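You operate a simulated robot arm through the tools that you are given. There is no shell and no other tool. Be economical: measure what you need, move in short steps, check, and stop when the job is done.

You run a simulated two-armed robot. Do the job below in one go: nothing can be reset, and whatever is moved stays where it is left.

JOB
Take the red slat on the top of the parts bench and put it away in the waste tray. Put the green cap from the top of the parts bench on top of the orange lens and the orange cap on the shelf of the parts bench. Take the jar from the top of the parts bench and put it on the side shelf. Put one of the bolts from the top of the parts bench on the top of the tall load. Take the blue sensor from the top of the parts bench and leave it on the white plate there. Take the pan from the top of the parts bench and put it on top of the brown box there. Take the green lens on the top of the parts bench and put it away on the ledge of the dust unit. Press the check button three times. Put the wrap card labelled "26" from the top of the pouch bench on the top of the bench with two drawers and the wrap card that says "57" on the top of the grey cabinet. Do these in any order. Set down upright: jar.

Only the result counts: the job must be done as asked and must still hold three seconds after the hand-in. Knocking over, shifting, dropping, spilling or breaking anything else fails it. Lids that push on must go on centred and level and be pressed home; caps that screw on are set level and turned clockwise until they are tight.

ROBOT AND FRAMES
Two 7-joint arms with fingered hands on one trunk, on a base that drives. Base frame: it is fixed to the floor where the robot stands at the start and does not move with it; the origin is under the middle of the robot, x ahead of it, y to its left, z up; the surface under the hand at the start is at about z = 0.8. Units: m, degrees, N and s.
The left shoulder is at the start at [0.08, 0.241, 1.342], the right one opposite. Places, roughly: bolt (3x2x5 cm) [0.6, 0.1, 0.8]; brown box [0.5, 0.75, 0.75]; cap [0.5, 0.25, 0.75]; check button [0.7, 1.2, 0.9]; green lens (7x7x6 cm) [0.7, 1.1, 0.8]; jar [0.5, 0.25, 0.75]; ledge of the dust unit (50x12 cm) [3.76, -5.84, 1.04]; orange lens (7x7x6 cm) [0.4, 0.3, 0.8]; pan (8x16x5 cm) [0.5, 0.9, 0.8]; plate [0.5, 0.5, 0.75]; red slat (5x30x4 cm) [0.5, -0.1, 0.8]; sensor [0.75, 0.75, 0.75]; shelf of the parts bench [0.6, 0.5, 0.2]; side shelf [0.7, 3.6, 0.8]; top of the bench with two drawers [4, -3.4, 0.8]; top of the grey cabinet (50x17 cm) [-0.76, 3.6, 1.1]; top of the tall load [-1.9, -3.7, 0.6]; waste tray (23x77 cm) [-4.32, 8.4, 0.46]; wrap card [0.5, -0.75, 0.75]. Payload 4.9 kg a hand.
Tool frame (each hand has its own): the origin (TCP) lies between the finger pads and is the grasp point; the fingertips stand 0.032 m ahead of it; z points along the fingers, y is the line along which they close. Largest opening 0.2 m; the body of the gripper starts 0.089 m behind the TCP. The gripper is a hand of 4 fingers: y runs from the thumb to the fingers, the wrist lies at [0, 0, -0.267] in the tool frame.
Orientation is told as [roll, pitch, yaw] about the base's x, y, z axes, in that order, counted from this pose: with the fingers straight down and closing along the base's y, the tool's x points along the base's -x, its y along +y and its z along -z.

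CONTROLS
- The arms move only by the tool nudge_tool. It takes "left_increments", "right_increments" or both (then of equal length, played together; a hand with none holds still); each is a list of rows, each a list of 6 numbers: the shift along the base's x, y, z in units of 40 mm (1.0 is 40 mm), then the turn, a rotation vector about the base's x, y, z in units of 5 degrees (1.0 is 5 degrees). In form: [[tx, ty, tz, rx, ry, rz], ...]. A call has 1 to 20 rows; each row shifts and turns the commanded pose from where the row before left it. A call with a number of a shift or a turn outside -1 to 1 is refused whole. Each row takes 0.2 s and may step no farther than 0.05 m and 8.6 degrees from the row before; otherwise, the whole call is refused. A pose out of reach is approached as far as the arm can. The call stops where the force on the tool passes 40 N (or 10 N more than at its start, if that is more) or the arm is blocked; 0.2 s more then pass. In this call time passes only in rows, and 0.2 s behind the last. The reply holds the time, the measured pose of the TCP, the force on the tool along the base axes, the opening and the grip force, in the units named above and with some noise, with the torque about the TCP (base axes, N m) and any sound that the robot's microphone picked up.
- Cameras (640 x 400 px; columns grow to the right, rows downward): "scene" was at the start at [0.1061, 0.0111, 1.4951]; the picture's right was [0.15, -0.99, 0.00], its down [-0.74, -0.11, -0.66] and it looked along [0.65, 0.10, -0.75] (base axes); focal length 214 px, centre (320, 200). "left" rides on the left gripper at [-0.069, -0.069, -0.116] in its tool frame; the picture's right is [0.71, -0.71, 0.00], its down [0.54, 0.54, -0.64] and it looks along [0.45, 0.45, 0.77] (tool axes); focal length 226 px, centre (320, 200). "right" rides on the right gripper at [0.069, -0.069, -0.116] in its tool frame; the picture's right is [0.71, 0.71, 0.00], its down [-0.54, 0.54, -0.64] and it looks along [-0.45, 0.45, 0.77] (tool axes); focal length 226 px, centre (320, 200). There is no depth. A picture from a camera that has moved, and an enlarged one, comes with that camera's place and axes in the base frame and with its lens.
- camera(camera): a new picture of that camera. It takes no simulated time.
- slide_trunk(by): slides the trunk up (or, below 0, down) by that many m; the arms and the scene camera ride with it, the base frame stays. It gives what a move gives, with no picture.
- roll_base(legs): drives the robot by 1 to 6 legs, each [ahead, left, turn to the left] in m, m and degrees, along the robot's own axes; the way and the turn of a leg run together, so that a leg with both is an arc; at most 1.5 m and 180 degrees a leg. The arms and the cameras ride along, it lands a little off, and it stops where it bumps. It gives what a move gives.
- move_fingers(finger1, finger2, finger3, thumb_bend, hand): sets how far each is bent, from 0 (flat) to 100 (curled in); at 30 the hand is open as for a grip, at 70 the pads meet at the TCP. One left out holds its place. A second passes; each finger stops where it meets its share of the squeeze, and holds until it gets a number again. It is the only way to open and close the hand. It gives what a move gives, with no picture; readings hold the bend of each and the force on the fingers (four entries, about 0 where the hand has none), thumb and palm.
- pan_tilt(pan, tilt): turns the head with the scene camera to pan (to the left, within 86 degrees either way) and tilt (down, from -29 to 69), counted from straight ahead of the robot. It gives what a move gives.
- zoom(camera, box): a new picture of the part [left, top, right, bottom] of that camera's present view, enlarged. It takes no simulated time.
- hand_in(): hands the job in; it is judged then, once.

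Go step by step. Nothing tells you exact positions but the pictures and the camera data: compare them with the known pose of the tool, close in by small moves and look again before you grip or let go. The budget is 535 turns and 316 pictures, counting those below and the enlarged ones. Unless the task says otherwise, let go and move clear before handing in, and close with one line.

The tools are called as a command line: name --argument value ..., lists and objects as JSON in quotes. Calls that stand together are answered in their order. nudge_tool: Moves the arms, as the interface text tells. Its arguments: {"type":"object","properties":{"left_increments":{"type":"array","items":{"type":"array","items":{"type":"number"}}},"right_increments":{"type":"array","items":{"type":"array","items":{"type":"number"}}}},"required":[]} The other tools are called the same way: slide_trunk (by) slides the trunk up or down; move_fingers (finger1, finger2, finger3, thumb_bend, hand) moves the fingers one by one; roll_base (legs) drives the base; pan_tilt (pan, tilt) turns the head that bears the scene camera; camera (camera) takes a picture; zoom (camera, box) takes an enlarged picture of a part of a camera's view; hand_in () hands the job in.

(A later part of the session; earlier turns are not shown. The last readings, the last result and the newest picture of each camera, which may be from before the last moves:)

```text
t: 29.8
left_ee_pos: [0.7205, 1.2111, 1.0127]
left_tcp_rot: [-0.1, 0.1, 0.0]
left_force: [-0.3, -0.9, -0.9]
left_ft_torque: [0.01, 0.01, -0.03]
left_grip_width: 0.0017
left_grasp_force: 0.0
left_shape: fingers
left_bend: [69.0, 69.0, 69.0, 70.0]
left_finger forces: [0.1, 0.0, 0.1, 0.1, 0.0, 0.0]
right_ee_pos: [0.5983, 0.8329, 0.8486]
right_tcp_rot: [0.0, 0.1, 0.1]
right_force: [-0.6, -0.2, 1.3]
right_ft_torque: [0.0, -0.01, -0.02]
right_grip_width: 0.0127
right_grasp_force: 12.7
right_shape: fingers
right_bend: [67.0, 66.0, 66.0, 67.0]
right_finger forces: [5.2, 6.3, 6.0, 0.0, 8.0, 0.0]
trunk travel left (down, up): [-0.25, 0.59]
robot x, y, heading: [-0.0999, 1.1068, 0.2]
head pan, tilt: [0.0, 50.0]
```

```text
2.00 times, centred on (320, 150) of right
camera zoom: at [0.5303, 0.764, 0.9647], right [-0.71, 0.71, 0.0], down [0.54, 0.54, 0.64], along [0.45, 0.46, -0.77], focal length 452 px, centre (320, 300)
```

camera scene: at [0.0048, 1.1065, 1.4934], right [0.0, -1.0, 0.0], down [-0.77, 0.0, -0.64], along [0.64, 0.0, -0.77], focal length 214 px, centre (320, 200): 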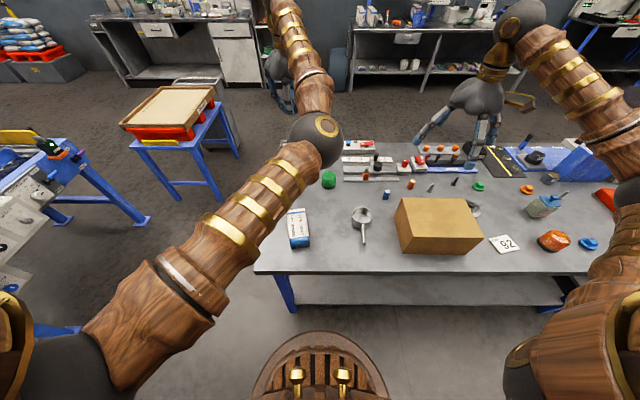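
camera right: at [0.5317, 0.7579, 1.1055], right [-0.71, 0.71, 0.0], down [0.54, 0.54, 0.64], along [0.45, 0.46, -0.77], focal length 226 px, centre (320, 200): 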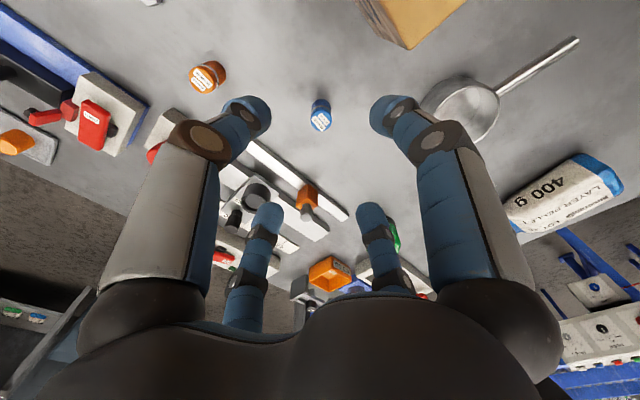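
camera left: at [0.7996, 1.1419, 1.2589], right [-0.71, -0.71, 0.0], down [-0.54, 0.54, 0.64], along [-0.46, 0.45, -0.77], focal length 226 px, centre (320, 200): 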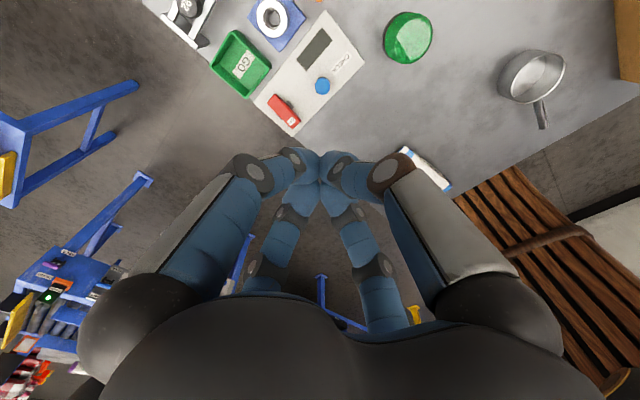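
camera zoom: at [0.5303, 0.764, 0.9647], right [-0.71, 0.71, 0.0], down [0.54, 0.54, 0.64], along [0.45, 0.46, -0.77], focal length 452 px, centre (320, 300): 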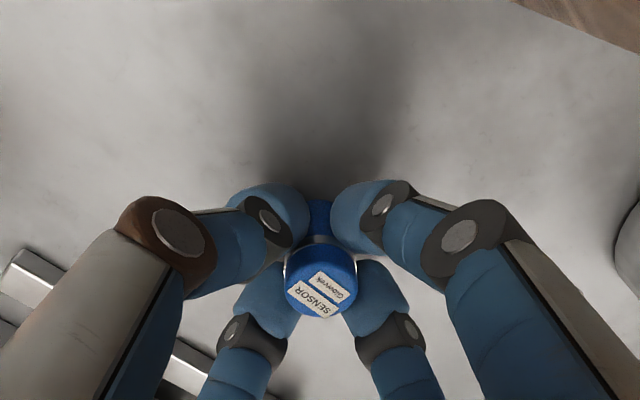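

Sensor gripped. I lift it and drive right so the plate is in comfortable reach.

nudge_tool --right_increments '[[0, 0, 1, 0, 0, 0], [0, 0, 1, 0, 0, 0], [0, 0, 1, 0, 0, 0], [0, 0, 1, 0, 0, 0], [0, 0, 1, 0, 0, 0], [-0.5, -0.9, 0, 0, 0, 0], [-0.5, -0.9, 0, 0, 0, 0]]'

roll_base --legs '[[0, -0.4, 0]]'

camera --camera "scene"

```text
t: 31.4
left_ee_pos: [0.7193, 1.2105, 1.0127]
left_tcp_rot: [0.0, -0.1, 0.1]
left_force: [0.9, -0.1, -0.5]
left_ft_torque: [0.03, -0.02, 0.0]
left_grip_width: 0.0017
left_grasp_force: 0.0
left_shape: fingers
left_bend: [69.0, 69.0, 69.0, 70.0]
left_finger forces: [0.0, 0.1, 0.0, 0.0, 0.0, 0.1]
right_ee_pos: [0.5563, 0.7622, 1.0497]
right_tcp_rot: [0.1, -0.1, 0.3]
right_force: [0.0, 0.9, 0.3]
right_ft_torque: [0.02, -0.02, 0.03]
right_grip_width: 0.0126
right_grasp_force: 12.9
right_shape: fingers
right_bend: [67.0, 66.0, 66.0, 67.0]
right_finger forces: [5.0, 6.1, 6.0, 0.0, 7.8, 0.0]
trunk travel left (down, up): [-0.25, 0.59]
robot x, y, heading: [-0.1, 1.108, 0.1]
head pan, tilt: [0.0, 50.0]
```

```text
t: 33.9
left_ee_pos: [0.72, 0.8112, 1.0125]
left_tcp_rot: [0.0, 0.0, 0.1]
left_force: [-0.6, -0.2, 0.5]
left_ft_torque: [0.0, 0.02, 0.0]
left_grip_width: 0.0018
left_grasp_force: 0.1
left_shape: fingers
left_bend: [69.0, 69.0, 69.0, 70.0]
left_finger forces: [0.0, 0.0, 0.0, 0.1, 0.1, 0.0]
right_ee_pos: [0.5573, 0.3636, 1.0493]
right_tcp_rot: [0.0, -0.1, -0.1]
right_force: [0.5, 0.5, -1.0]
right_ft_torque: [0.01, 0.0, -0.02]
right_grip_width: 0.0122
right_grasp_force: 12.9
right_shape: fingers
right_bend: [67.0, 66.0, 66.0, 67.0]
right_finger forces: [5.0, 6.3, 6.0, 0.0, 7.7, 0.0]
trunk travel left (down, up): [-0.25, 0.59]
robot x, y, heading: [-0.1024, 0.7078, 0.2]
head pan, tilt: [0.0, 50.0]
```

```text
286 pictures are left
camera scene: at [0.0055, 0.7076, 1.4934], right [0.0, -1.0, 0.0], down [-0.77, 0.0, -0.64], along [0.64, 0.0, -0.77], focal length 214 px, centre (320, 200)
```

scene: 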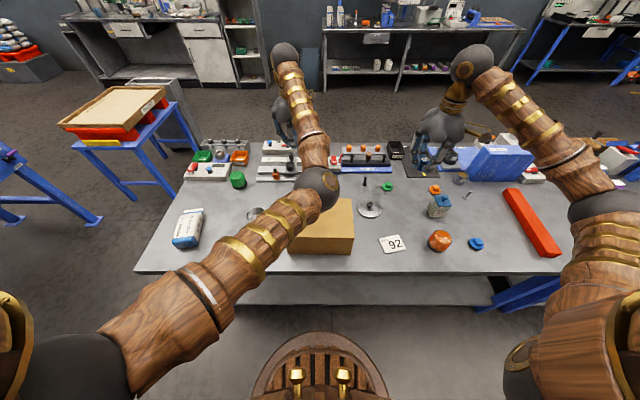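

zoom --camera "scene" --box '[330, 160, 540, 270]'

```text
3.05 times, centred on (435, 215) of scene
camera zoom: at [0.0055, 0.7076, 1.4934], right [0.0, -1.0, 0.0], down [-0.77, 0.0, -0.64], along [0.64, 0.0, -0.77], focal length 654 px, centre (-30, 154)
```

zoom: 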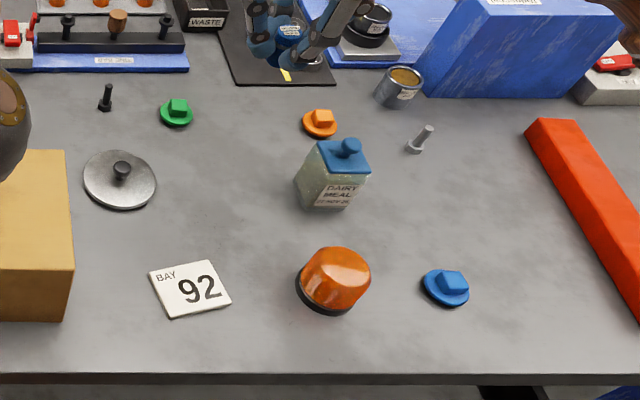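

nudge_tool --right_increments '[[-0.9, 0.42, 0, 0, 0, 0], [-0.9, 0.42, 0, 0, 0, 0], [-0.9, 0.42, 0, 0, 0, 0], [-0.9, 0.42, 0, 0, 0, 0], [-0.93, 0.42, 0, 0, 0, 0], [0, 0, -1, 0, 0, 0], [0, 0, -1, 0, 0, 0], [0, 0, -1, 0, 0, 0], [0, 0, -1, 0, 0, 0]]'

camera --camera "right"

zoom --camera "scene" --box '[330, 160, 540, 270]'

```text
t: 35.9
left_ee_pos: [0.7202, 0.8126, 1.0126]
left_tcp_rot: [-0.1, 0.0, 0.0]
left_force: [0.0, 0.1, 0.1]
left_ft_torque: [0.04, 0.0, 0.01]
left_grip_width: 0.0022
left_grasp_force: 0.1
left_shape: fingers
left_bend: [69.0, 69.0, 69.0, 70.0]
left_finger forces: [0.0, 0.0, 0.1, 0.0, 0.0, 0.1]
right_ee_pos: [0.3769, 0.4454, 0.8871]
right_tcp_rot: [0.0, 0.1, 0.1]
right_force: [0.4, -0.7, 0.1]
right_ft_torque: [-0.01, 0.0, 0.0]
right_grip_width: 0.0124
right_grasp_force: 12.0
right_shape: fingers
right_bend: [67.0, 66.0, 66.0, 67.0]
right_finger forces: [5.1, 6.1, 6.1, 0.0, 7.6, 0.0]
trunk travel left (down, up): [-0.25, 0.59]
robot x, y, heading: [-0.1007, 0.7087, 0.3]
head pan, tilt: [0.0, 50.0]
```

```text
284 pictures are left
camera right: at [0.3087, 0.376, 1.004], right [-0.71, 0.71, 0.0], down [0.54, 0.54, 0.64], along [0.45, 0.46, -0.77], focal length 226 px, centre (320, 200)
```

right: 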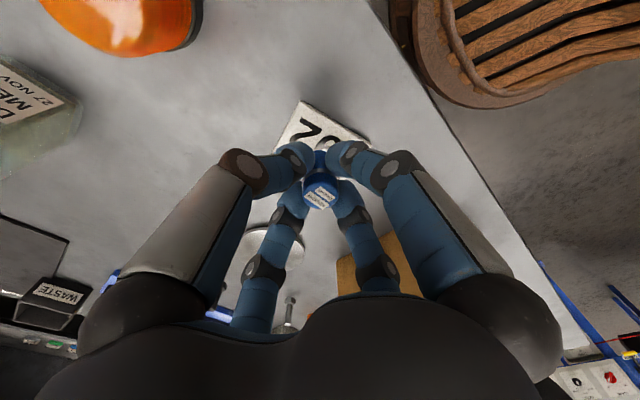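

```text
3.05 times, centred on (435, 215) of scene
camera zoom: at [0.0057, 0.7068, 1.4935], right [0.0, -1.0, 0.0], down [-0.77, 0.0, -0.64], along [0.64, 0.0, -0.77], focal length 654 px, centre (-30, 154)
```

zoom: 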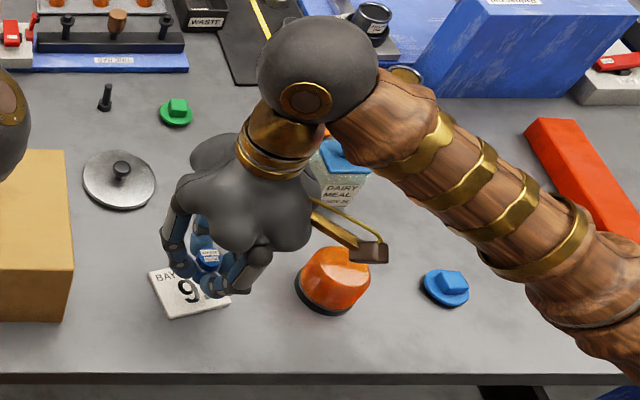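

nudge_tool --right_increments '[[0, 0, -0.5, 0, 0, 0], [0, 0, -0.2, 0, 0, 0], [0, 0, -0.1, 0, 0, 0]]'

zoom --camera "right" --box '[200, 50, 440, 250]'

```text
t: 36.7
left_ee_pos: [0.7208, 0.811, 1.013]
left_tcp_rot: [0.0, 0.0, 0.0]
left_force: [-0.2, -0.6, 0.1]
left_ft_torque: [-0.02, -0.02, -0.02]
left_grip_width: 0.0019
left_grasp_force: 0.1
left_shape: fingers
left_bend: [69.0, 69.0, 69.0, 70.0]
left_finger forces: [0.1, 0.0, 0.0, 0.0, 0.1, 0.0]
right_ee_pos: [0.3755, 0.4464, 0.8573]
right_tcp_rot: [0.1, 0.0, 0.1]
right_force: [-0.5, -0.4, 2.2]
right_ft_torque: [0.03, 0.05, 0.01]
right_grip_width: 0.0122
right_grasp_force: 11.9
right_shape: fingers
right_bend: [67.0, 66.0, 66.0, 67.0]
right_finger forces: [5.0, 6.4, 6.3, 0.2, 7.7, 0.1]
trunk travel left (down, up): [-0.25, 0.59]
robot x, y, heading: [-0.0984, 0.7078, 0.0]
head pan, tilt: [0.0, 50.0]
```

```text
2.00 times, centred on (320, 150) of right
camera zoom: at [0.308, 0.3773, 0.9735], right [-0.71, 0.71, 0.0], down [0.54, 0.54, 0.64], along [0.45, 0.46, -0.77], focal length 452 px, centre (320, 300)
```

zoom: 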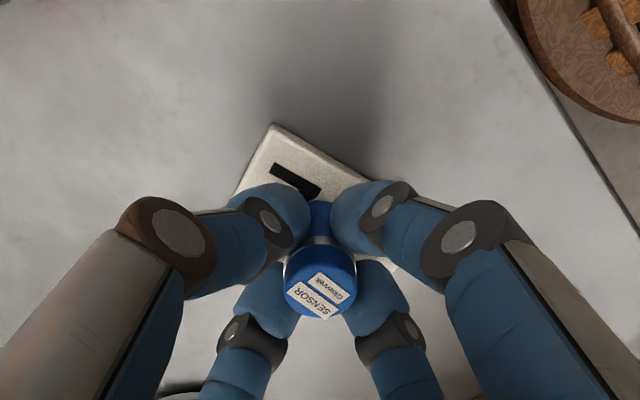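

Light contact; release.

move_fingers --hand "right" --finger1 50 --finger2 50 --finger3 50 --thumb_bend 50

nudge_tool --right_increments '[[0, 0, 1, 0, 0, 0], [0, 0, 1, 0, 0, 0], [0, 0, 1, 0, 0, 0], [0, 0, 1, 0, 0, 0], [0, 0, 1, 0, 0, 0], [0, 0, 1, 0, 0, 0]]'

camera --camera "right"

```text
t: 37.7
left_ee_pos: [0.7208, 0.8122, 1.0125]
left_tcp_rot: [0.0, 0.0, 0.2]
left_force: [0.5, 0.2, -0.5]
left_ft_torque: [0.01, -0.01, -0.02]
left_grip_width: 0.0021
left_grasp_force: 0.1
left_shape: fingers
left_bend: [69.0, 69.0, 69.0, 70.0]
left_finger forces: [0.0, 0.0, 0.1, 0.0, 0.1, 0.0]
right_ee_pos: [0.3771, 0.4469, 0.8562]
right_tcp_rot: [0.0, 0.0, 0.0]
right_force: [0.2, -0.9, -0.3]
right_ft_torque: [-0.02, -0.01, 0.01]
right_grip_width: 0.0691
right_grasp_force: 0.0
right_shape: fingers
right_bend: [50.0, 50.0, 50.0, 50.0]
right_finger forces: [0.0, 0.0, 0.0, 0.1, 0.0, 0.0]
trunk travel left (down, up): [-0.25, 0.59]
robot x, y, heading: [-0.1018, 0.707, -0.1]
head pan, tilt: [0.0, 50.0]
```

```text
t: 39.1
left_ee_pos: [0.7201, 0.8126, 1.0122]
left_tcp_rot: [-0.1, 0.0, 0.2]
left_force: [-1.0, 0.1, 0.6]
left_ft_torque: [0.01, -0.02, 0.01]
left_grip_width: 0.002
left_grasp_force: 0.1
left_shape: fingers
left_bend: [69.0, 69.0, 69.0, 70.0]
left_finger forces: [0.1, 0.1, 0.1, 0.0, 0.0, 0.1]
right_ee_pos: [0.3764, 0.4471, 1.097]
right_tcp_rot: [0.0, 0.0, 0.0]
right_force: [-0.5, 0.5, 0.0]
right_ft_torque: [0.0, -0.05, 0.01]
right_grip_width: 0.0689
right_grasp_force: 0.0
right_shape: fingers
right_bend: [50.0, 50.0, 50.0, 50.0]
right_finger forces: [0.0, 0.0, 0.1, 0.0, 0.1, 0.0]
trunk travel left (down, up): [-0.25, 0.59]
robot x, y, heading: [-0.1012, 0.7097, 0.3]
head pan, tilt: [0.0, 50.0]
```

```text
281 pictures are left
camera right: at [0.3087, 0.3774, 1.2135], right [-0.71, 0.71, 0.0], down [0.54, 0.54, 0.64], along [0.45, 0.45, -0.77], focal length 226 px, centre (320, 200)
```

right: 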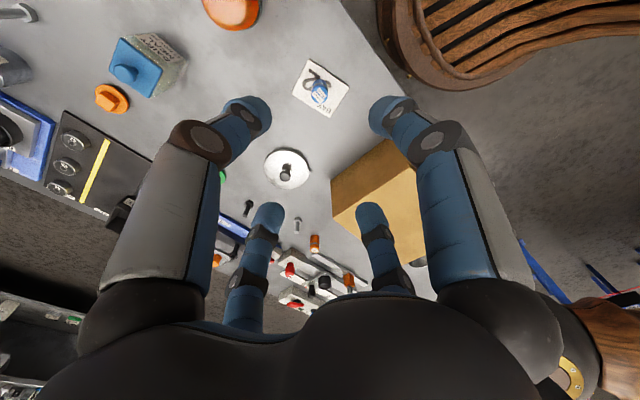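

Sensor stands on the plate. Next the green cap: move the right hand above it.

nudge_tool --right_increments '[[0.98, -0.13, 0, 0, 0, 0], [0.98, -0.13, 0, 0, 0, 0], [0.98, -0.13, 0, 0, 0, 0], [0.98, -0.13, 0, 0, 0, 0], [0.98, -0.13, 0, 0, 0, 0], [0.98, -0.13, 0, 0, 0, 0], [0.98, -0.12, 0, 0, 0, 0], [0, 0, -1, 0, 0, 0], [0, 0, -1, 0, 0, 0], [0, 0, -1, 0, 0, 0]]'

camera --camera "right"

zoom --camera "right" --box '[240, 20, 400, 140]'

zoom --camera "scene" --box '[380, 190, 500, 260]'

```text
t: 41.3
left_ee_pos: [0.7218, 0.8124, 1.0116]
left_tcp_rot: [0.0, 0.1, 0.2]
left_force: [-0.2, -0.1, 0.6]
left_ft_torque: [0.05, 0.02, -0.02]
left_grip_width: 0.0018
left_grasp_force: 0.1
left_shape: fingers
left_bend: [69.0, 69.0, 69.0, 70.0]
left_finger forces: [0.0, 0.1, 0.0, 0.0, 0.0, 0.0]
right_ee_pos: [0.6516, 0.4105, 0.9785]
right_tcp_rot: [0.0, -0.1, -0.1]
right_force: [0.7, -0.5, 0.7]
right_ft_torque: [0.01, 0.02, 0.04]
right_grip_width: 0.0688
right_grasp_force: 0.1
right_shape: fingers
right_bend: [50.0, 50.0, 50.0, 50.0]
right_finger forces: [0.0, 0.1, 0.0, 0.0, 0.1, 0.0]
trunk travel left (down, up): [-0.25, 0.59]
robot x, y, heading: [-0.1027, 0.7103, 0.1]
head pan, tilt: [0.0, 50.0]
```

```text
280 pictures are left
camera right: at [0.5837, 0.3416, 1.0949], right [-0.71, 0.71, 0.0], down [0.54, 0.54, 0.64], along [0.45, 0.46, -0.77], focal length 226 px, centre (320, 200)
```

right: 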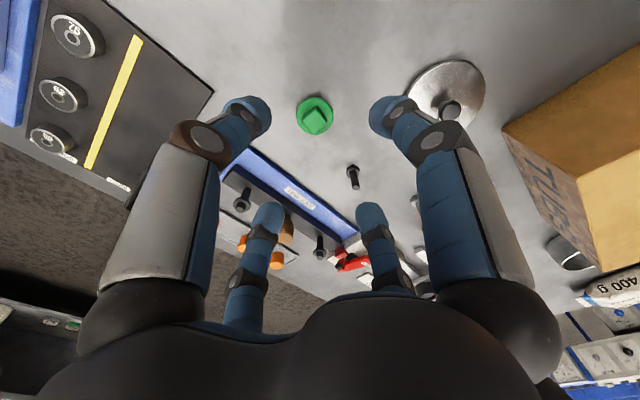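

```text
3.33 times, centred on (320, 80) of right
camera zoom: at [0.5837, 0.3416, 1.0949], right [-0.71, 0.71, 0.0], down [0.54, 0.54, 0.64], along [0.45, 0.46, -0.77], focal length 754 px, centre (320, 600)
```

zoom: 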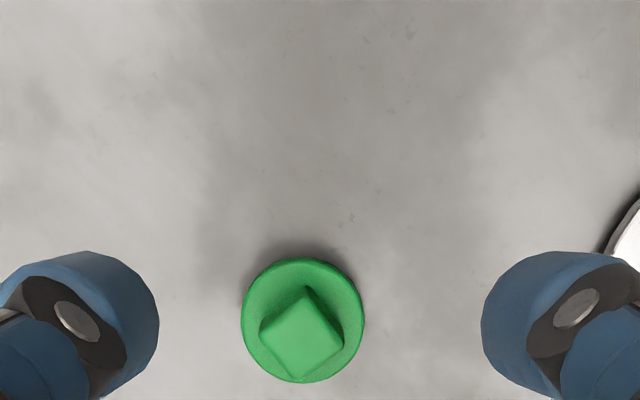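

```text
5.33 times, centred on (440, 225) of scene
camera zoom: at [0.0064, 0.7072, 1.4935], right [0.0, -1.0, 0.0], down [-0.77, 0.0, -0.64], along [0.64, 0.0, -0.77], focal length 1144 px, centre (-320, 67)
```

zoom: 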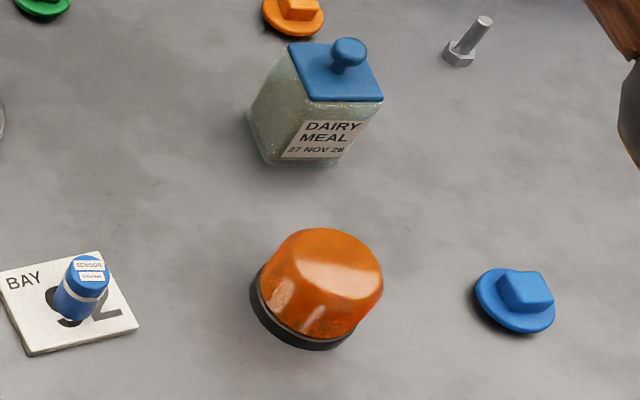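

nudge_tool --right_increments '[[0.16, 0, -1, 0, 0, 0], [0, 0, -1, 0, 0, 0], [0, 0, -0.8, 0, 0, 0]]'

zoom --camera "right" --box '[200, 50, 440, 250]'

```text
t: 42.1
left_ee_pos: [0.7205, 0.8134, 1.0117]
left_tcp_rot: [-0.1, -0.1, 0.0]
left_force: [-0.1, -0.6, 0.8]
left_ft_torque: [0.0, 0.02, 0.0]
left_grip_width: 0.0018
left_grasp_force: 0.1
left_shape: fingers
left_bend: [69.0, 69.0, 69.0, 70.0]
left_finger forces: [0.0, 0.0, 0.0, 0.0, 0.1, 0.0]
right_ee_pos: [0.6587, 0.409, 0.8672]
right_tcp_rot: [0.0, 0.0, 0.0]
right_force: [0.1, 0.0, -0.2]
right_ft_torque: [-0.02, 0.01, 0.01]
right_grip_width: 0.0691
right_grasp_force: 0.0
right_shape: fingers
right_bend: [50.0, 50.0, 50.0, 50.0]
right_finger forces: [0.1, 0.1, 0.0, 0.0, 0.0, 0.0]
trunk travel left (down, up): [-0.25, 0.59]
robot x, y, heading: [-0.0998, 0.7083, -0.0]
head pan, tilt: [0.0, 50.0]
```

```text
2.00 times, centred on (320, 150) of right
camera zoom: at [0.5914, 0.3409, 0.9832], right [-0.71, 0.71, 0.0], down [0.54, 0.54, 0.64], along [0.45, 0.46, -0.77], focal length 452 px, centre (320, 300)
```

zoom: 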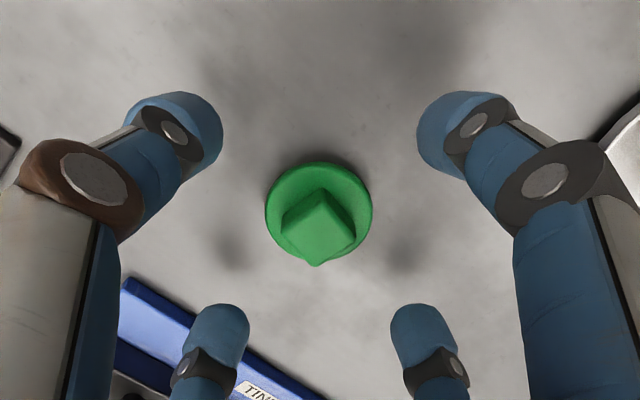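

nudge_tool --right_increments '[[-0.03, -0.03, -0.5, 0, 0, 0]]'

move_fingers --hand "right" --finger1 70 --finger2 70 --finger3 70 --thumb_bend 70

zoom --camera "right" --box '[200, 50, 440, 250]'

```text
t: 42.5
left_ee_pos: [0.7214, 0.8115, 1.012]
left_tcp_rot: [0.0, 0.0, 0.2]
left_force: [0.3, 0.2, 0.1]
left_ft_torque: [-0.02, 0.02, 0.0]
left_grip_width: 0.0018
left_grasp_force: 0.0
left_shape: fingers
left_bend: [69.0, 69.0, 69.0, 70.0]
left_finger forces: [0.1, 0.1, 0.0, 0.0, 0.0, 0.0]
right_ee_pos: [0.658, 0.4082, 0.8454]
right_tcp_rot: [0.1, 0.2, 0.0]
right_force: [0.6, -0.2, 0.3]
right_ft_torque: [-0.01, -0.02, 0.01]
right_grip_width: 0.0691
right_grasp_force: 0.0
right_shape: fingers
right_bend: [50.0, 50.0, 50.0, 50.0]
right_finger forces: [0.0, 0.0, 0.0, 0.1, 0.0, 0.1]
trunk travel left (down, up): [-0.25, 0.59]
robot x, y, heading: [-0.1017, 0.7083, -0.2]
head pan, tilt: [0.0, 50.0]
```

```text
t: 43.5
left_ee_pos: [0.7199, 0.8113, 1.0142]
left_tcp_rot: [0.0, 0.1, 0.1]
left_force: [0.0, 0.3, -0.2]
left_ft_torque: [-0.02, -0.03, 0.03]
left_grip_width: 0.0019
left_grasp_force: 0.0
left_shape: fingers
left_bend: [69.0, 69.0, 69.0, 70.0]
left_finger forces: [0.0, 0.0, 0.0, 0.0, 0.1, 0.0]
right_ee_pos: [0.6561, 0.4091, 0.8478]
right_tcp_rot: [0.0, -0.1, 0.0]
right_force: [2.0, -0.3, 17.1]
right_ft_torque: [0.16, -0.1, 0.0]
right_grip_width: 0.0142
right_grasp_force: 24.4
right_shape: fingers
right_bend: [66.0, 65.0, 65.0, 67.0]
right_finger forces: [12.3, 14.4, 14.2, 0.0, 7.5, 0.0]
trunk travel left (down, up): [-0.25, 0.59]
robot x, y, heading: [-0.0992, 0.71, 0.4]
head pan, tilt: [0.0, 50.0]
```

```text
2.00 times, centred on (320, 150) of right
camera zoom: at [0.5887, 0.3401, 0.9642], right [-0.71, 0.71, 0.0], down [0.54, 0.54, 0.64], along [0.46, 0.45, -0.77], focal length 452 px, centre (320, 300)
```

zoom: 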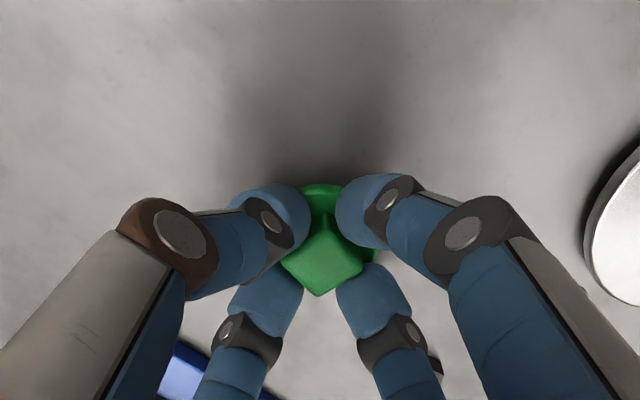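

nudge_tool --right_increments '[[0, 0, 0.2, 0, 0, 0], [0, 0, 0.5, 0, 0, 0], [0, 0, 1, 0, 0, 0], [0, 0, 1, 0, 0, 0], [0, 0, 1, 0, 0, 0]]'

zoom --camera "right" --box '[200, 50, 440, 250]'

```text
t: 44.7
left_ee_pos: [0.7209, 0.8122, 1.0123]
left_tcp_rot: [0.0, -0.1, 0.1]
left_force: [0.0, 0.2, -0.1]
left_ft_torque: [0.01, 0.02, -0.04]
left_grip_width: 0.002
left_grasp_force: 0.0
left_shape: fingers
left_bend: [69.0, 69.0, 69.0, 70.0]
left_finger forces: [0.0, 0.1, 0.0, 0.0, 0.1, 0.1]
right_ee_pos: [0.6556, 0.4092, 0.9938]
right_tcp_rot: [0.0, 0.0, 0.0]
right_force: [-0.3, 0.2, -1.0]
right_ft_torque: [-0.01, 0.03, 0.02]
right_grip_width: 0.0136
right_grasp_force: 12.1
right_shape: fingers
right_bend: [66.0, 65.0, 66.0, 67.0]
right_finger forces: [6.6, 6.2, 6.6, 0.1, 6.3, 0.0]
trunk travel left (down, up): [-0.25, 0.59]
robot x, y, heading: [-0.1002, 0.7083, -0.0]
head pan, tilt: [0.0, 50.0]
```

```text
2.00 times, centred on (320, 150) of right
camera zoom: at [0.5876, 0.3407, 1.1105], right [-0.71, 0.71, 0.0], down [0.54, 0.54, 0.64], along [0.45, 0.45, -0.77], focal length 452 px, centre (320, 300)
```

zoom: 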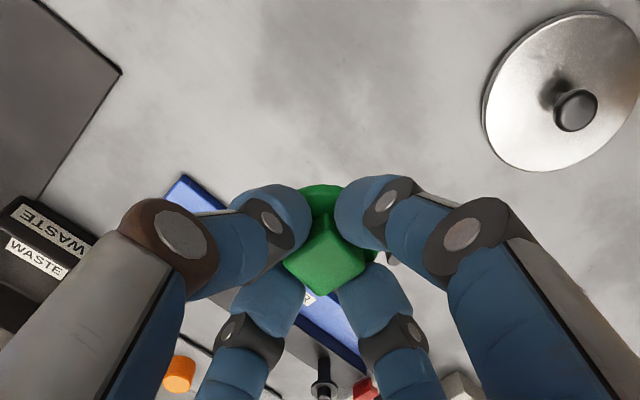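

nudge_tool --right_increments '[[0, 0, 1, 0, 0, 0], [0, 0, 1, 0, 0, 0], [-0.95, 0, 0, 0, 0, 0], [-0.95, 0, 0, 0, 0, 0], [-0.95, -0.4, 0, 0, 0, 0], [-0.95, -0.5, 0, 0, 0, 0], [-0.95, -0.6, 0, 0, 0, 0], [-0.95, -0.6, 0, 0, 0, 0], [-0.95, -0.6, 0, 0, 0, 0], [-0.4, -0.3, 0, 0, 0, 0], [0, 0, 0, 0, 0, 0]]'

camera --camera "right"

zoom --camera "scene" --box '[380, 160, 500, 260]'

```text
t: 47.1
left_ee_pos: [0.7213, 0.8125, 1.0119]
left_tcp_rot: [0.1, 0.0, 0.1]
left_force: [-0.3, -0.9, -0.7]
left_ft_torque: [0.01, 0.04, -0.01]
left_grip_width: 0.0019
left_grasp_force: 0.1
left_shape: fingers
left_bend: [69.0, 69.0, 69.0, 70.0]
left_finger forces: [0.0, 0.0, 0.1, 0.0, 0.0, 0.0]
right_ee_pos: [0.3726, 0.2885, 1.0717]
right_tcp_rot: [0.0, 0.1, 0.1]
right_force: [0.5, 0.5, -0.5]
right_ft_torque: [-0.02, 0.01, -0.01]
right_grip_width: 0.012
right_grasp_force: 12.1
right_shape: fingers
right_bend: [67.0, 65.0, 66.0, 67.0]
right_finger forces: [6.2, 6.6, 5.5, 0.0, 6.6, 0.0]
trunk travel left (down, up): [-0.25, 0.59]
robot x, y, heading: [-0.0982, 0.7087, -0.1]
head pan, tilt: [0.0, 50.0]
```

```text
274 pictures are left
camera right: at [0.3055, 0.2192, 1.1887], right [-0.71, 0.71, 0.0], down [0.54, 0.54, 0.64], along [0.45, 0.46, -0.77], focal length 226 px, centre (320, 200)
```

right: 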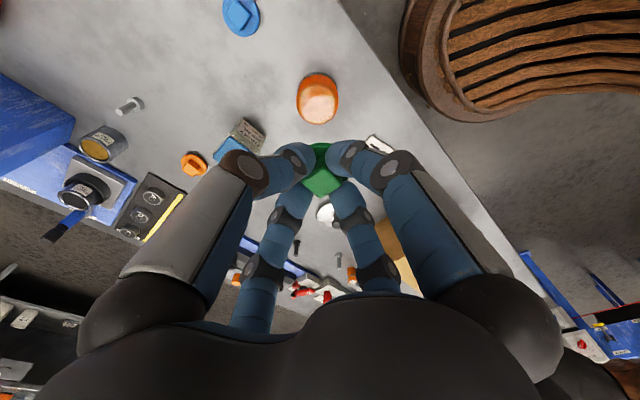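

```text
4.00 times, centred on (440, 210) of scene
camera zoom: at [0.0059, 0.7076, 1.4934], right [0.0, -1.0, 0.0], down [-0.77, 0.0, -0.64], along [0.64, 0.0, -0.77], focal length 858 px, centre (-160, 160)
```

zoom: 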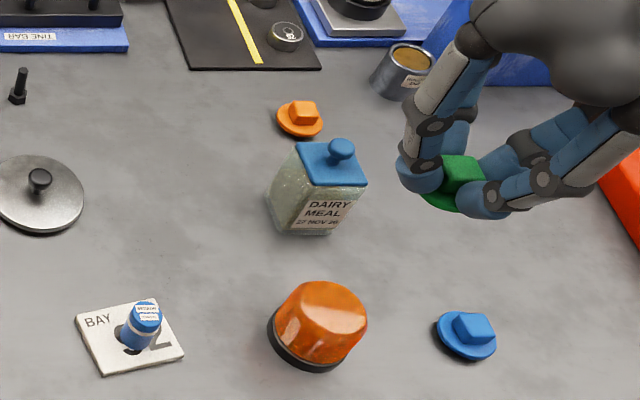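

zoom --camera "right" --box '[270, 50, 370, 140]'

```text
4.44 times, centred on (320, 95) of right
camera zoom: at [0.3055, 0.2192, 1.1887], right [-0.71, 0.71, 0.0], down [0.54, 0.54, 0.64], along [0.45, 0.46, -0.77], focal length 1005 px, centre (320, 667)
```

zoom: 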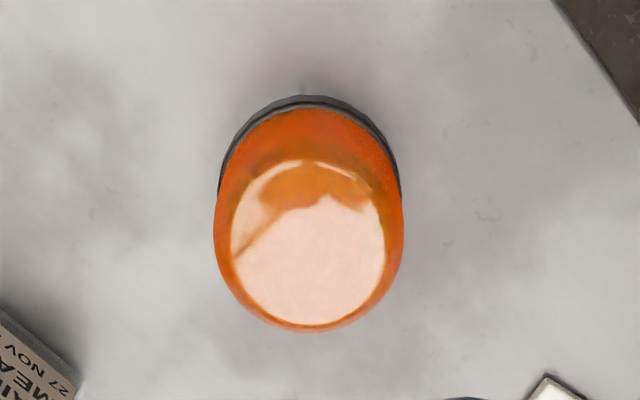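

nudge_tool --right_increments '[[0.12, 0.02, -1, 0, 0, 0], [0, 0, -1, 0, 0, 0], [0, 0, -1, 0, 0, 0], [0, 0, -0.6, 0, 0, 0]]'

zoom --camera "right" --box '[200, 50, 440, 250]'

zoom --camera "scene" --box '[380, 180, 500, 260]'

```text
t: 48.1
left_ee_pos: [0.721, 0.812, 1.0115]
left_tcp_rot: [0.0, 0.0, 0.2]
left_force: [0.0, -0.4, 0.3]
left_ft_torque: [-0.01, 0.0, 0.01]
left_grip_width: 0.0021
left_grasp_force: 0.1
left_shape: fingers
left_bend: [69.0, 69.0, 69.0, 70.0]
left_finger forces: [0.0, 0.0, 0.1, 0.1, 0.1, 0.0]
right_ee_pos: [0.3792, 0.2917, 0.9275]
right_tcp_rot: [0.0, 0.0, 0.1]
right_force: [-0.2, -0.3, -0.6]
right_ft_torque: [0.0, -0.02, -0.01]
right_grip_width: 0.012
right_grasp_force: 12.5
right_shape: fingers
right_bend: [67.0, 65.0, 66.0, 67.0]
right_finger forces: [6.6, 6.6, 5.5, 0.0, 6.4, 0.0]
trunk travel left (down, up): [-0.25, 0.59]
robot x, y, heading: [-0.1029, 0.7092, 0.0]
head pan, tilt: [0.0, 50.0]
```

```text
2.00 times, centred on (320, 150) of right
camera zoom: at [0.3107, 0.2223, 1.0435], right [-0.71, 0.71, 0.0], down [0.54, 0.54, 0.64], along [0.45, 0.46, -0.77], focal length 452 px, centre (320, 300)
```

zoom: 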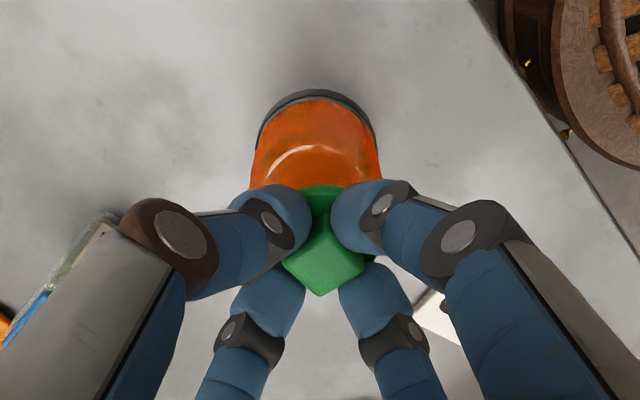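

```text
5.00 times, centred on (440, 220) of scene
camera zoom: at [0.0058, 0.7072, 1.4935], right [0.0, -1.0, 0.0], down [-0.77, 0.0, -0.64], along [0.64, 0.0, -0.77], focal length 1072 px, centre (-280, 100)
```

zoom: 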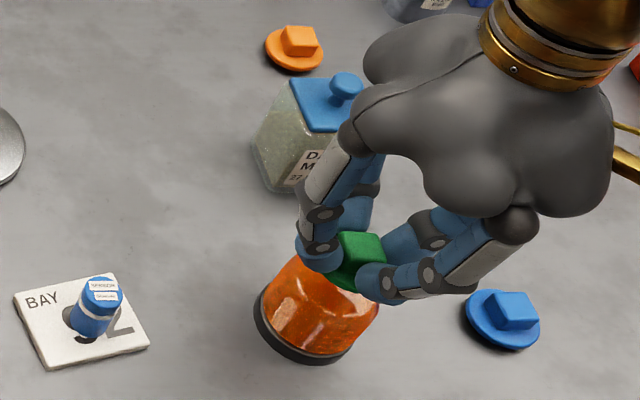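

nudge_tool --right_increments '[[-0.05, -0.07, -0.25, 0, 0, 0], [0, 0, -0.12, 0, 0, 0], [0, 0, -0.12, 0, 0, 0]]'

```text
t: 48.9
left_ee_pos: [0.7212, 0.8104, 1.0119]
left_tcp_rot: [0.0, 0.1, 0.1]
left_force: [1.0, 0.2, -0.5]
left_ft_torque: [0.0, 0.02, -0.01]
left_grip_width: 0.002
left_grasp_force: 0.0
left_shape: fingers
left_bend: [69.0, 69.0, 69.0, 70.0]
left_finger forces: [0.0, 0.0, 0.0, 0.0, 0.0, 0.0]
right_ee_pos: [0.3764, 0.2889, 0.9093]
right_tcp_rot: [0.0, 0.1, -0.1]
right_force: [0.3, 0.8, -0.2]
right_ft_torque: [0.01, -0.01, 0.01]
right_grip_width: 0.0121
right_grasp_force: 12.1
right_shape: fingers
right_bend: [67.0, 65.0, 66.0, 67.0]
right_finger forces: [6.6, 6.4, 5.4, 0.1, 6.4, 0.0]
trunk travel left (down, up): [-0.25, 0.59]
robot x, y, heading: [-0.1022, 0.7063, 0.2]
head pan, tilt: [0.0, 50.0]
```

nudge_tool --right_increments '[[0, 0, -0.1, 0, 0, 0]]'

nudge_tool --right_increments '[[0, 0, -0.08, 0, 0, 0]]'

```text
t: 49.3
left_ee_pos: [0.7199, 0.8106, 1.0147]
left_tcp_rot: [0.0, 0.0, 0.1]
left_force: [-0.7, -0.4, 0.1]
left_ft_torque: [0.0, 0.01, -0.03]
left_grip_width: 0.002
left_grasp_force: 0.0
left_shape: fingers
left_bend: [69.0, 69.0, 69.0, 70.0]
left_finger forces: [0.1, 0.0, 0.0, 0.1, 0.0, 0.0]
right_ee_pos: [0.3765, 0.287, 0.9078]
right_tcp_rot: [-0.1, -0.1, 0.0]
right_force: [1.4, -0.3, 7.0]
right_ft_torque: [0.06, -0.15, -0.01]
right_grip_width: 0.012
right_grasp_force: 15.7
right_shape: fingers
right_bend: [67.0, 65.0, 66.0, 67.0]
right_finger forces: [7.4, 8.7, 8.1, 0.1, 7.3, 0.1]
trunk travel left (down, up): [-0.25, 0.59]
robot x, y, heading: [-0.0991, 0.7068, 0.1]
head pan, tilt: [0.0, 50.0]
```

```text
t: 49.7
left_ee_pos: [0.72, 0.8114, 1.0138]
left_tcp_rot: [-0.1, -0.1, 0.1]
left_force: [0.1, -0.5, 0.4]
left_ft_torque: [-0.01, -0.02, -0.01]
left_grip_width: 0.0018
left_grasp_force: 0.1
left_shape: fingers
left_bend: [69.0, 69.0, 69.0, 70.0]
left_finger forces: [0.1, 0.0, 0.0, 0.1, 0.1, 0.0]
right_ee_pos: [0.3755, 0.2888, 0.9057]
right_tcp_rot: [-0.1, -0.2, 0.1]
right_force: [2.7, -0.1, 39.7]
right_ft_torque: [0.46, -0.59, -0.07]
right_grip_width: 0.0121
right_grasp_force: 36.3
right_shape: fingers
right_bend: [67.0, 65.0, 65.0, 67.0]
right_finger forces: [10.8, 23.9, 28.0, 0.0, 8.8, 0.0]
trunk travel left (down, up): [-0.25, 0.59]
robot x, y, heading: [-0.1015, 0.7103, 0.3]
head pan, tilt: [0.0, 50.0]
```

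Contact made; I relieve the pressure and open slightly.

nudge_tool --right_increments '[[0, 0, 0.13, 0, 0, 0]]'

move_fingers --hand "right" --finger1 57 --finger2 57 --finger3 57 --thumb_bend 57

zoom --camera "right" --box '[200, 50, 440, 250]'

```text
t: 50.1
left_ee_pos: [0.7202, 0.8124, 1.012]
left_tcp_rot: [0.0, 0.0, 0.0]
left_force: [0.9, 0.1, 0.4]
left_ft_torque: [0.01, 0.02, -0.04]
left_grip_width: 0.0019
left_grasp_force: 0.2
left_shape: fingers
left_bend: [69.0, 69.0, 69.0, 70.0]
left_finger forces: [0.1, 0.1, 0.0, 0.0, 0.0, 0.0]
right_ee_pos: [0.3758, 0.2894, 0.9062]
right_tcp_rot: [0.2, 0.1, 0.1]
right_force: [0.4, -0.8, 3.4]
right_ft_torque: [0.03, -0.07, -0.03]
right_grip_width: 0.0118
right_grasp_force: 17.2
right_shape: fingers
right_bend: [67.0, 65.0, 65.0, 67.0]
right_finger forces: [8.4, 9.7, 9.9, 0.0, 6.3, 0.0]
trunk travel left (down, up): [-0.25, 0.59]
robot x, y, heading: [-0.1008, 0.7077, 0.1]
head pan, tilt: [0.0, 50.0]
```

```text
t: 51.1
left_ee_pos: [0.7209, 0.8114, 1.0125]
left_tcp_rot: [0.1, 0.0, 0.1]
left_force: [0.9, 0.2, -0.3]
left_ft_torque: [0.01, 0.03, -0.03]
left_grip_width: 0.0019
left_grasp_force: 0.0
left_shape: fingers
left_bend: [69.0, 69.0, 69.0, 70.0]
left_finger forces: [0.0, 0.1, 0.1, 0.1, 0.0, 0.0]
right_ee_pos: [0.3769, 0.2876, 0.9081]
right_tcp_rot: [0.0, 0.1, -0.1]
right_force: [-0.2, 0.1, -0.5]
right_ft_torque: [-0.04, 0.01, 0.06]
right_grip_width: 0.0471
right_grasp_force: 0.0
right_shape: fingers
right_bend: [56.0, 56.0, 56.0, 56.0]
right_finger forces: [0.1, 0.1, 0.1, 0.0, 0.1, 0.0]
trunk travel left (down, up): [-0.25, 0.59]
robot x, y, heading: [-0.1025, 0.7032, 0.1]
head pan, tilt: [0.0, 50.0]
```

```text
2.00 times, centred on (320, 150) of right
camera zoom: at [0.3088, 0.2187, 1.0243], right [-0.71, 0.71, 0.0], down [0.54, 0.54, 0.64], along [0.45, 0.46, -0.77], focal length 452 px, centre (320, 300)
```

zoom: 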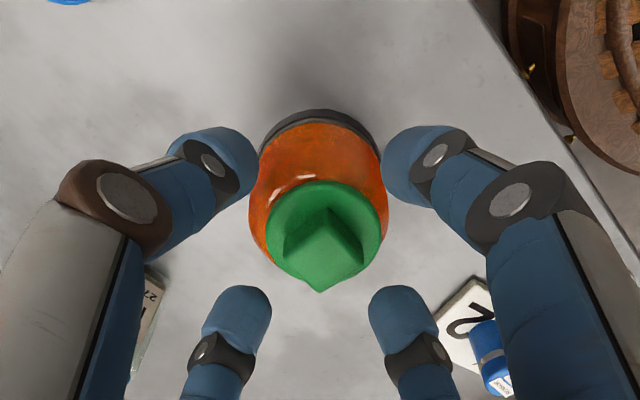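

Cap rests on the lens top. Lift clear and check.

nudge_tool --right_increments '[[0, 0, 1, 0, 0, 0], [0, 0, 1, 0, 0, 0], [0, 0, 1, 0, 0, 0], [0, 0, 1, 0, 0, 0], [0, 0, 1, 0, 0, 0]]'

zoom --camera "right" --box '[200, 20, 440, 220]'

zoom --camera "scene" --box '[380, 180, 500, 260]'

```text
t: 52.3
left_ee_pos: [0.7212, 0.8122, 1.012]
left_tcp_rot: [0.0, -0.1, 0.0]
left_force: [-0.1, 0.1, 0.5]
left_ft_torque: [-0.01, -0.01, 0.02]
left_grip_width: 0.0019
left_grasp_force: 0.0
left_shape: fingers
left_bend: [69.0, 69.0, 69.0, 70.0]
left_finger forces: [0.1, 0.1, 0.1, 0.0, 0.1, 0.1]
right_ee_pos: [0.3761, 0.2913, 1.1093]
right_tcp_rot: [-0.1, 0.0, 0.1]
right_force: [-0.5, -1.0, 0.1]
right_ft_torque: [-0.03, -0.06, 0.0]
right_grip_width: 0.0468
right_grasp_force: 0.0
right_shape: fingers
right_bend: [56.0, 56.0, 56.0, 56.0]
right_finger forces: [0.0, 0.0, 0.1, 0.1, 0.1, 0.1]
trunk travel left (down, up): [-0.25, 0.59]
robot x, y, heading: [-0.0998, 0.7107, 0.3]
head pan, tilt: [0.0, 50.0]
```

```text
2.00 times, centred on (320, 120) of right
camera zoom: at [0.3083, 0.222, 1.2248], right [-0.71, 0.71, 0.0], down [0.54, 0.54, 0.64], along [0.45, 0.45, -0.77], focal length 452 px, centre (320, 360)
```

zoom: 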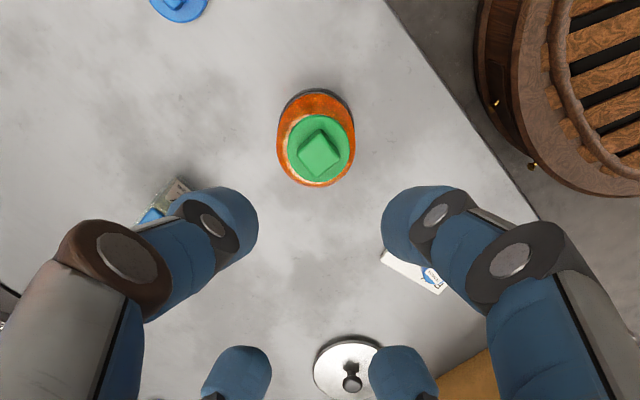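

```text
5.00 times, centred on (440, 220) of scene
camera zoom: at [0.0048, 0.7085, 1.4934], right [0.0, -1.0, 0.0], down [-0.77, 0.0, -0.64], along [0.64, 0.0, -0.77], focal length 1072 px, centre (-280, 100)
```

zoom: 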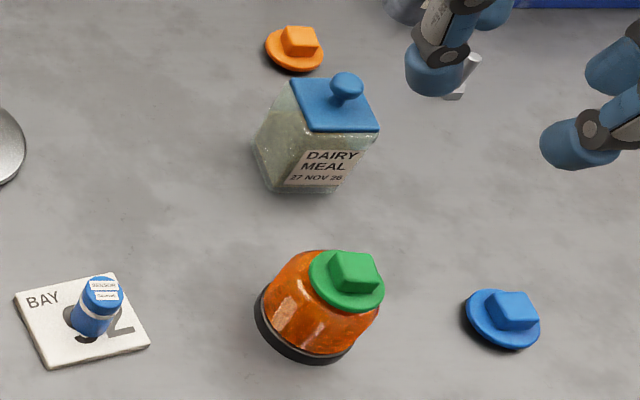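

Cap sits centred. Next the orange cap: drive right a bit and hover over it.

roll_base --legs '[[0, -0.35, 0]]'

nudge_tool --right_increments '[[0.9, 0.5, 0, 0, 0, 0], [0.9, 0.5, 0, 0, 0, 0], [0.9, 0.5, 0, 0, 0, 0], [0.9, 0.8, 0, 0, 0, 0], [0.9, 0.8, 0, 0, 0, 0], [0.9, 0.8, 0, 0, 0, 0], [0.9, 0.8, 0, 0, 0, 0], [0, 0.8, -0.9, 0, 0, 0], [0, 0.8, -0.9, 0, 0, 0]]'

camera --camera "right"

camera --camera "scene"

```text
t: 54.5
left_ee_pos: [0.7202, 0.471, 1.0123]
left_tcp_rot: [0.1, 0.1, 0.1]
left_force: [0.0, 0.4, -0.4]
left_ft_torque: [0.0, 0.01, 0.01]
left_grip_width: 0.0019
left_grasp_force: 0.0
left_shape: fingers
left_bend: [69.0, 69.0, 69.0, 70.0]
left_finger forces: [0.0, 0.0, 0.0, 0.1, 0.0, 0.0]
right_ee_pos: [0.3772, -0.0511, 1.1078]
right_tcp_rot: [0.0, 0.0, 0.1]
right_force: [0.2, -0.2, -0.6]
right_ft_torque: [0.01, -0.02, -0.04]
right_grip_width: 0.0469
right_grasp_force: 0.0
right_shape: fingers
right_bend: [56.0, 56.0, 56.0, 56.0]
right_finger forces: [0.0, 0.0, 0.0, 0.0, 0.0, 0.1]
trunk travel left (down, up): [-0.25, 0.59]
robot x, y, heading: [-0.1042, 0.3635, 0.3]
head pan, tilt: [0.0, 50.0]
```

```text
t: 56.5
left_ee_pos: [0.7217, 0.4712, 1.0119]
left_tcp_rot: [-0.1, 0.1, 0.1]
left_force: [0.3, 1.0, 0.2]
left_ft_torque: [-0.02, 0.08, -0.01]
left_grip_width: 0.0019
left_grasp_force: 0.1
left_shape: fingers
left_bend: [69.0, 69.0, 69.0, 70.0]
left_finger forces: [0.1, 0.0, 0.0, 0.0, 0.1, 0.0]
right_ee_pos: [0.6332, 0.2044, 1.0368]
right_tcp_rot: [-0.1, 0.1, 0.1]
right_force: [0.0, 0.5, -0.8]
right_ft_torque: [-0.02, 0.03, -0.04]
right_grip_width: 0.0469
right_grasp_force: 0.0
right_shape: fingers
right_bend: [56.0, 56.0, 56.0, 56.0]
right_finger forces: [0.1, 0.0, 0.1, 0.0, 0.1, 0.0]
trunk travel left (down, up): [-0.25, 0.59]
robot x, y, heading: [-0.0979, 0.3662, 0.3]
head pan, tilt: [0.0, 50.0]
```

```text
266 pictures are left
camera right: at [0.5643, 0.1342, 1.1529], right [-0.71, 0.71, 0.0], down [0.54, 0.54, 0.64], along [0.45, 0.45, -0.77], focal length 226 px, centre (320, 200)
```

right: 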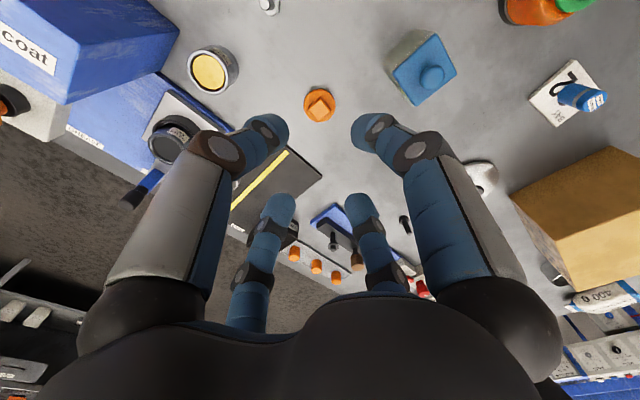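

```text
265 pictures are left
camera scene: at [0.0076, 0.3678, 1.4934], right [0.0, -1.0, 0.0], down [-0.77, 0.0, -0.64], along [0.64, 0.0, -0.77], focal length 214 px, centre (320, 200)
```

scene: 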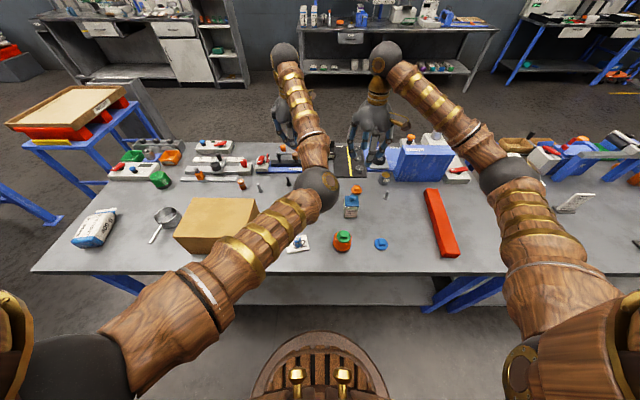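

nudge_tool --right_increments '[[0.08, 0.06, -1, 0, 0, 0], [0, 0, -1, 0, 0, 0], [0, 0, -1, 0, 0, 0], [0, 0, -1, 0, 0, 0]]'

zoom --camera "right" --box '[200, 50, 440, 250]'

```text
t: 57.5
left_ee_pos: [0.7223, 0.4719, 1.012]
left_tcp_rot: [0.0, 0.2, 0.0]
left_force: [-0.3, 0.2, 0.8]
left_ft_torque: [0.0, 0.0, 0.0]
left_grip_width: 0.002
left_grasp_force: 0.0
left_shape: fingers
left_bend: [69.0, 69.0, 69.0, 70.0]
left_finger forces: [0.0, 0.0, 0.1, 0.1, 0.0, 0.0]
right_ee_pos: [0.6346, 0.2023, 0.8738]
right_tcp_rot: [0.1, 0.1, 0.1]
right_force: [-0.3, -0.8, 0.7]
right_ft_torque: [0.0, 0.02, -0.01]
right_grip_width: 0.047
right_grasp_force: 0.1
right_shape: fingers
right_bend: [56.0, 56.0, 56.0, 56.0]
right_finger forces: [0.0, 0.1, 0.0, 0.1, 0.0, 0.0]
trunk travel left (down, up): [-0.25, 0.59]
robot x, y, heading: [-0.1015, 0.3652, 0.3]
head pan, tilt: [0.0, 50.0]
```

```text
2.00 times, centred on (320, 150) of right
camera zoom: at [0.5674, 0.1329, 0.9905], right [-0.71, 0.71, 0.0], down [0.54, 0.54, 0.64], along [0.45, 0.46, -0.77], focal length 452 px, centre (320, 300)
```

zoom: 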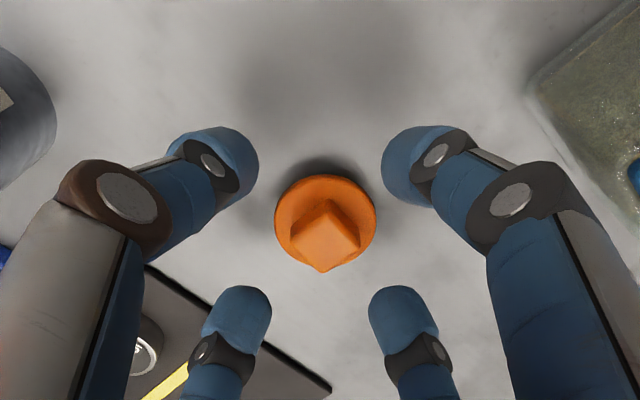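

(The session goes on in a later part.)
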